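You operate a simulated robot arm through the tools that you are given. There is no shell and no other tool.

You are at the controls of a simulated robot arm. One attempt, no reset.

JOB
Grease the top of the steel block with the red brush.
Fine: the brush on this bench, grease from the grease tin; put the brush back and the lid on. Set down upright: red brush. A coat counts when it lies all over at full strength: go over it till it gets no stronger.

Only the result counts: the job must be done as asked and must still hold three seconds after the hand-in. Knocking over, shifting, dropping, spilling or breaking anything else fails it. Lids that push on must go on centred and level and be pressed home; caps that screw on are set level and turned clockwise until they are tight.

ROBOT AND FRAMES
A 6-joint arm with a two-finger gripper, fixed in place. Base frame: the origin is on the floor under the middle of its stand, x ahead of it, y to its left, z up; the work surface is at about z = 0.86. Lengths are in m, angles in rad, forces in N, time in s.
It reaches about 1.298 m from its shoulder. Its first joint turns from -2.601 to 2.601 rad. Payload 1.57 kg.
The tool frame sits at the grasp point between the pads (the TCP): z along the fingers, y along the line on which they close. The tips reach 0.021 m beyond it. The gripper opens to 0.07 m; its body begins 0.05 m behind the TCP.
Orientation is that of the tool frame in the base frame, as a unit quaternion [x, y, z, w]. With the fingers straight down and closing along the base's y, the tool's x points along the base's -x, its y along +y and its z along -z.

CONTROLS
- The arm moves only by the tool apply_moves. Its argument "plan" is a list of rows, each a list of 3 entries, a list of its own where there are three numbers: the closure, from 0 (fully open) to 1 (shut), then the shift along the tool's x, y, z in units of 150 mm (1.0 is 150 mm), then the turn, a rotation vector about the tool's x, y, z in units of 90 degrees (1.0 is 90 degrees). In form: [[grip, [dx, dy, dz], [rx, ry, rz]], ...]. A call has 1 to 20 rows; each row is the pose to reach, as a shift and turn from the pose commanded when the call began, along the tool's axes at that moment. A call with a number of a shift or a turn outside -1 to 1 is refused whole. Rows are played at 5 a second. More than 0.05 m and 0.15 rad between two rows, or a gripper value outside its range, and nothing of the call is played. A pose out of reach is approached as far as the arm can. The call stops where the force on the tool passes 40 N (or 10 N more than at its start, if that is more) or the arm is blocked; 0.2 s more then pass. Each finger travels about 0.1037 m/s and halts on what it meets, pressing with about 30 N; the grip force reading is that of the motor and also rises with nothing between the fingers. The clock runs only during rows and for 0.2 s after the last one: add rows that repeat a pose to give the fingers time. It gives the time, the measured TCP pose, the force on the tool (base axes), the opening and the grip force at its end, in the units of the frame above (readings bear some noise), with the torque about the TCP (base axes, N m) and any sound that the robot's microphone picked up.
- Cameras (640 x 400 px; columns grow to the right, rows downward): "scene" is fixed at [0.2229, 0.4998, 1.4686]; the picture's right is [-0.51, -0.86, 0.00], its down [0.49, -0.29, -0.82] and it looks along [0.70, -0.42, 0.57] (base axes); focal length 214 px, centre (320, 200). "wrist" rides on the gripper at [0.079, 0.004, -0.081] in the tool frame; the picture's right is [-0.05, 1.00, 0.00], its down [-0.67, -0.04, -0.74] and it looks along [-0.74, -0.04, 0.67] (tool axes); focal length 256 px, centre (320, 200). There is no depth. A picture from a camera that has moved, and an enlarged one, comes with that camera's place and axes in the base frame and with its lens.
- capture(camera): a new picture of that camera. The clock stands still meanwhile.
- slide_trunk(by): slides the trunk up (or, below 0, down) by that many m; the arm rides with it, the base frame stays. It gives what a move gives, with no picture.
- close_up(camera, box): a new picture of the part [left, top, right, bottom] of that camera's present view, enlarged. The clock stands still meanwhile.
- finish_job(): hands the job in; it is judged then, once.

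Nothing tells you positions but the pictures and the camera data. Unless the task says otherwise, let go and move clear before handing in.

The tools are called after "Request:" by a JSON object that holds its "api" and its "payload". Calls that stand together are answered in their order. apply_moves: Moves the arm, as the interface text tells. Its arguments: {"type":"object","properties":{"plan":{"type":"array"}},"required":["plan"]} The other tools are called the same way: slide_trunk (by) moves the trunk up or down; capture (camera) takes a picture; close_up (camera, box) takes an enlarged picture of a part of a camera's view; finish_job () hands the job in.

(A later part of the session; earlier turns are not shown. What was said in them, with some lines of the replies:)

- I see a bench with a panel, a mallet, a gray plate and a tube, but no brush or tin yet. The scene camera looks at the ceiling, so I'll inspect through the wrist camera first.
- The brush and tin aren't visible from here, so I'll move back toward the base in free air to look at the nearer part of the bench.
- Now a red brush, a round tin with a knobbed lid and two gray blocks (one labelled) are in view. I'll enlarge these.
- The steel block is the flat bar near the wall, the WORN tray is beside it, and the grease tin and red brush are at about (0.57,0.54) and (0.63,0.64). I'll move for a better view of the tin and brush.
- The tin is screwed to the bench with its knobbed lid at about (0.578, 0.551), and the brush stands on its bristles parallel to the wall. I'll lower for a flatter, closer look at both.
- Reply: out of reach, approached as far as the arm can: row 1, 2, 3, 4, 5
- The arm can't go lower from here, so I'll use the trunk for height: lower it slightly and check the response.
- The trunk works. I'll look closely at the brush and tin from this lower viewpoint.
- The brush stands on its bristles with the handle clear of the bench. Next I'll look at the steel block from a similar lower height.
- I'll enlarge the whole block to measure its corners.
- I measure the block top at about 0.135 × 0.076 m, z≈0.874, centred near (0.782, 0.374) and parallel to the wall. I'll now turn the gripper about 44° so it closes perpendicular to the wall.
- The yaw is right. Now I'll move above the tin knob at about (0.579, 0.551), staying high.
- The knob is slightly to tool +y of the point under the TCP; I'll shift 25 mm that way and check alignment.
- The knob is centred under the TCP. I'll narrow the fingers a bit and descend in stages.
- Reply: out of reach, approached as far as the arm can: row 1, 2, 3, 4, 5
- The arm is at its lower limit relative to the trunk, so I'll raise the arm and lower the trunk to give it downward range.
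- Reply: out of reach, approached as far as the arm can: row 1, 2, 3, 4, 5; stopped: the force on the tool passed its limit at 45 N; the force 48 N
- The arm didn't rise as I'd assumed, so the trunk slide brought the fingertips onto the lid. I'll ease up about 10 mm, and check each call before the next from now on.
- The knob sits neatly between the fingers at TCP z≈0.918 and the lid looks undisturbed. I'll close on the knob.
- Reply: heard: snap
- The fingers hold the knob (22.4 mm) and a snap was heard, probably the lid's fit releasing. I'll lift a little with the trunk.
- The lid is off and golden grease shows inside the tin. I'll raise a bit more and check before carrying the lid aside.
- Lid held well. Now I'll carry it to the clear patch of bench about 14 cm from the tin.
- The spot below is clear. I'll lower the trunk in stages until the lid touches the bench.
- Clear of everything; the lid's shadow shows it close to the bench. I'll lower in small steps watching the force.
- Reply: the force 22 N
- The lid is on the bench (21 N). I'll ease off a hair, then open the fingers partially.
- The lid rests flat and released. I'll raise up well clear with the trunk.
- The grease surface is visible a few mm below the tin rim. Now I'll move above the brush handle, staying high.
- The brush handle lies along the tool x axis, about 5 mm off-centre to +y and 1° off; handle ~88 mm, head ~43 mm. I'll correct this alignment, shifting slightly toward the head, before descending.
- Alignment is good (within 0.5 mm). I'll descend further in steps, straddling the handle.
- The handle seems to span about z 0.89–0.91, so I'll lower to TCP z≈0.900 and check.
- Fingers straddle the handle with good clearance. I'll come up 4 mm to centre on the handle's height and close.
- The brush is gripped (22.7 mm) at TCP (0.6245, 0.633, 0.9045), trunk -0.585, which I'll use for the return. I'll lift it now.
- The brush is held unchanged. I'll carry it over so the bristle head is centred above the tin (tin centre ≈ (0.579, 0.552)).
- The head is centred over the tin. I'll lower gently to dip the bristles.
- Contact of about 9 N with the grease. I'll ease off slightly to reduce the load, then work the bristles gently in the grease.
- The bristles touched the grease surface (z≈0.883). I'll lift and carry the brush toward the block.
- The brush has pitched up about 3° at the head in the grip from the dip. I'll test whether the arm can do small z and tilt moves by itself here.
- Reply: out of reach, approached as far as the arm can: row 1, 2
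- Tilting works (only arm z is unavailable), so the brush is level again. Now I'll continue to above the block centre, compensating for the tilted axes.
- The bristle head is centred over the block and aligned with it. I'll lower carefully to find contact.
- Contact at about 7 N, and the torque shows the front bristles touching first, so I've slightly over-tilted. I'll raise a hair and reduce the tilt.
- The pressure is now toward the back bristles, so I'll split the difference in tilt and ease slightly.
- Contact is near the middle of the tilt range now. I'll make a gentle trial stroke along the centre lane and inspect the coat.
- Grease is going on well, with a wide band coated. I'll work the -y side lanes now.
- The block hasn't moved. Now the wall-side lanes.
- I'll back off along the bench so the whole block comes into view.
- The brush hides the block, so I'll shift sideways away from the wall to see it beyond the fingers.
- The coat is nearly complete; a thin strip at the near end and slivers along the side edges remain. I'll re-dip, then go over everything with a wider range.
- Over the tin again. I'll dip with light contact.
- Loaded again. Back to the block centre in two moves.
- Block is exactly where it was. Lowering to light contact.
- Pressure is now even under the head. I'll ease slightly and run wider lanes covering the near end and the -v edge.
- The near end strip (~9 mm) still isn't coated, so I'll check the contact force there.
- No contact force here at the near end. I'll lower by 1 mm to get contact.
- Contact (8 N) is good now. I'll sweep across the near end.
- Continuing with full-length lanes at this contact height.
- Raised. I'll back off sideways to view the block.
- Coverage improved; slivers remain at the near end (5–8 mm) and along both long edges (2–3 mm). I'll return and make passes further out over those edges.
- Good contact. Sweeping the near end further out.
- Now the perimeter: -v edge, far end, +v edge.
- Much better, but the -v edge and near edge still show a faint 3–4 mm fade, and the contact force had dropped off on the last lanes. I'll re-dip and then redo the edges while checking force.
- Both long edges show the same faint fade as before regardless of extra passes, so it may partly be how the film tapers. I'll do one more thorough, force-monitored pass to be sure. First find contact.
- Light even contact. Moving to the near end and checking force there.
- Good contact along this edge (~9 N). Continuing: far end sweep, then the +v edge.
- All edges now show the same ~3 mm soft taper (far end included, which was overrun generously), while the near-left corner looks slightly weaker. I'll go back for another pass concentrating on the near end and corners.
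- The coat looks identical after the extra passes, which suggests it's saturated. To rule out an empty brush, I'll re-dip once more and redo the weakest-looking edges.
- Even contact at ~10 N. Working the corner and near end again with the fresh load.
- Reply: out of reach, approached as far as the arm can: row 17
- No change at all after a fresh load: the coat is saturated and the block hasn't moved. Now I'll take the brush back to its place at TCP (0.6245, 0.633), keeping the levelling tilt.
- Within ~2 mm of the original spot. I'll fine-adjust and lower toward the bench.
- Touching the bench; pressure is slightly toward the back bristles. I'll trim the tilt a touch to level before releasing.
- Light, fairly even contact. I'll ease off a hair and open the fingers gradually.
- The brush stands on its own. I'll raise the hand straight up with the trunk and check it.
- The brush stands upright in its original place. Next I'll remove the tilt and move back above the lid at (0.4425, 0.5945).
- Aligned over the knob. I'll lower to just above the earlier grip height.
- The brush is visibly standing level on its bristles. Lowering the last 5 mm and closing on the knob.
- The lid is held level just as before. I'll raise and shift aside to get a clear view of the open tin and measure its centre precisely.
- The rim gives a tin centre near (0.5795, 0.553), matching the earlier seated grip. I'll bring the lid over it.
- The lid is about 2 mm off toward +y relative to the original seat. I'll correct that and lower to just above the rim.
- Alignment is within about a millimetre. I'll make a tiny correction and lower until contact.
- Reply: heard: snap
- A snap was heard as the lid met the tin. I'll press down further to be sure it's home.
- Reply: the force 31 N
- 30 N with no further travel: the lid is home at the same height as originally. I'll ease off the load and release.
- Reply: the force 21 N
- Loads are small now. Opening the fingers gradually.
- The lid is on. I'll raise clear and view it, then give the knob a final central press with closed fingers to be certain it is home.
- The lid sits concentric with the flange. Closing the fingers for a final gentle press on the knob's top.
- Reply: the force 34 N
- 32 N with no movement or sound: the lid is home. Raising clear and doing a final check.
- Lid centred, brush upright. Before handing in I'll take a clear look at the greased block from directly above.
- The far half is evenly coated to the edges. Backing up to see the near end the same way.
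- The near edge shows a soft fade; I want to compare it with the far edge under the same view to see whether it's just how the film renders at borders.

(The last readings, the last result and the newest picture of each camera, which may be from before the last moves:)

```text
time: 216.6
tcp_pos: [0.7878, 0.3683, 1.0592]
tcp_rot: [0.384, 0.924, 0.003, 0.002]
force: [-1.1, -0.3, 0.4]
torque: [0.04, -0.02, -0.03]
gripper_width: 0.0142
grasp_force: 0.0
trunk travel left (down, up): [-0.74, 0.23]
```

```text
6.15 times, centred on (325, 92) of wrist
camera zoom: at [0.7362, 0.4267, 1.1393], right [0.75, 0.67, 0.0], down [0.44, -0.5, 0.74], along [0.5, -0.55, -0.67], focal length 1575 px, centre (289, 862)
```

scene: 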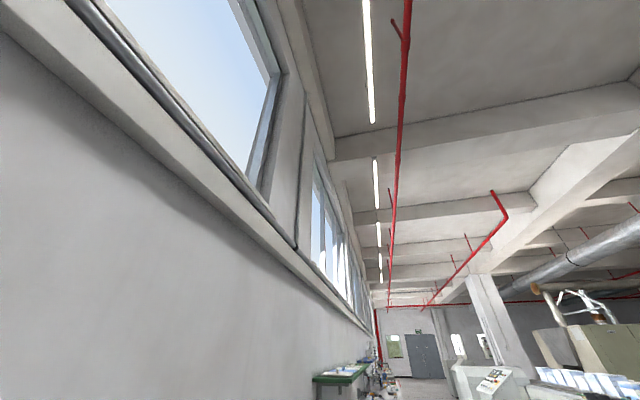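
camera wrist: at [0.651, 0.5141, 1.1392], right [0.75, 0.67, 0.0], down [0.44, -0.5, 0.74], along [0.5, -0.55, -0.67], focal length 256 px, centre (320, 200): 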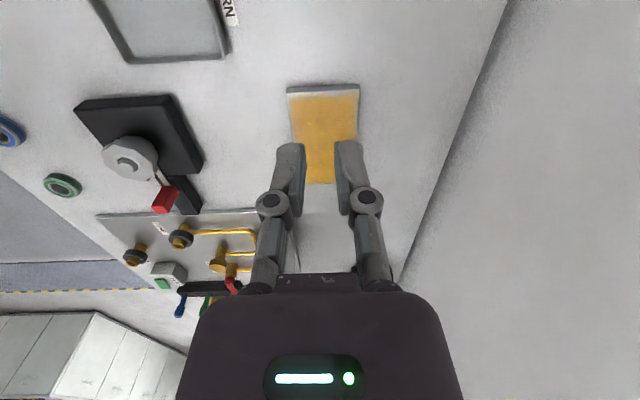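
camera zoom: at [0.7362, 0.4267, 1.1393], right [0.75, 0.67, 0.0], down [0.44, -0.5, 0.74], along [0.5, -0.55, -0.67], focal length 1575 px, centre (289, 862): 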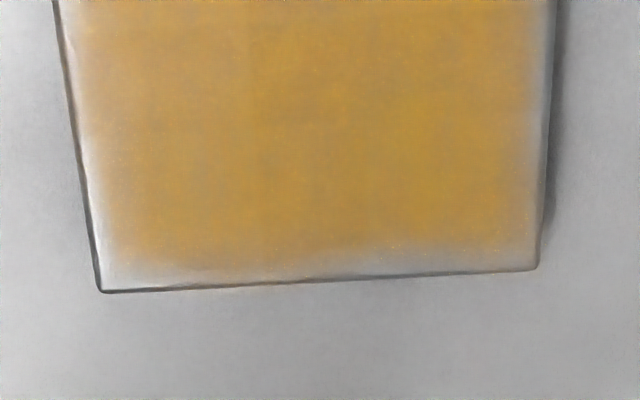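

The fade is identical on all four borders, so it's just how the film's edge is drawn; the coat is complete. I'll raise the arm clear and take a last look.

Request:
{"api": "slide_trunk", "payload": {"by": 0.12}}

Request:
{"api": "apply_moves", "payload": {"plan": [[0.8, [0.25, -0.1, 0], [0, 0, 0]], [0.8, [0.5, -0.2, 0], [0, 0, 0]], [0.8, [0.75, -0.3, 0], [0, 0, 0]], [0.8, [1.0, -0.4, 0], [0, 0, 0]], [0.8, [1.0, -0.4, 0], [0, 0, 0]]]}}

Request:
{"api": "apply_moves", "payload": {"plan": [[0.8, [0.25, -0.1, 0], [0, 0, 0]], [0.8, [0.5, -0.2, 0], [0, 0, 0]], [0.8, [0.75, -0.3, 0], [0, 0, 0]], [0.8, [1.0, -0.4, 0], [0, 0, 0]], [0.8, [1.0, -0.4, 0], [0, 0, 0]]]}}

Request:
{"api": "capture", "payload": {"camera": "wrist"}}

```text
time: 218.1
tcp_pos: [0.7889, 0.3687, 1.1787]
tcp_rot: [0.384, 0.923, 0.003, 0.001]
force: [-0.2, 0.0, 0.7]
torque: [0.0, 0.01, -0.02]
gripper_width: 0.014
grasp_force: 0.0
trunk travel left (down, up): [-0.86, 0.11]
```

```text
time: 219.3
tcp_pos: [0.6404, 0.4331, 1.1786]
tcp_rot: [0.384, 0.923, 0.002, 0.001]
force: [0.5, -0.7, 0.2]
torque: [0.03, -0.01, -0.01]
gripper_width: 0.0138
grasp_force: 0.1
trunk travel left (down, up): [-0.86, 0.11]
```

```text
time: 220.5
tcp_pos: [0.4923, 0.4951, 1.1792]
tcp_rot: [0.384, 0.923, 0.003, 0.001]
force: [0.2, 0.1, -0.4]
torque: [0.02, -0.02, -0.03]
gripper_width: 0.0139
grasp_force: 0.1
trunk travel left (down, up): [-0.86, 0.11]
```

```text
taken
camera wrist: at [0.4409, 0.5539, 1.2592], right [0.75, 0.67, 0.0], down [0.44, -0.5, 0.74], along [0.5, -0.55, -0.67], focal length 256 px, centre (320, 200)
```

wrist: 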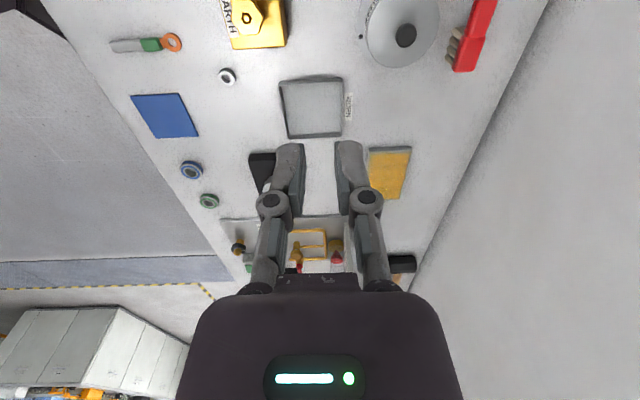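

The block's top is greased all over and further passes made it no stronger. The red brush stands upright in its place, the lid is pressed home on the tin, nothing else has moved, and the arm is clear. Handing in now.

Request:
{"api": "finish_job", "payload": {}}

```text
The job is handed in.
```

I greased the top of the steel block with the red brush and handed the job in; I don't have the judge's result.

- **Coat:** I dipped the brush four times and went over the top until two further passes, one with fresh grease, made no visible difference. The film fades softly over the last few millimetres at the borders. The fade is the same on all four sides, so I took it to be how the film is drawn rather than a missed strip. I could not confirm that.
- **Brush:** It is back where it was, standing upright on its bristles.
- **Lid:** It is on the grease tin, centred, and took about 30 N of pressing with no further travel. A snap was heard as it seated.
- **Other items:** Nothing else on the bench appears to have moved. Early on, a trunk move I had misjudged brought the fingertips down on the closed lid at about 48 N. I saw no damage or shift from it.
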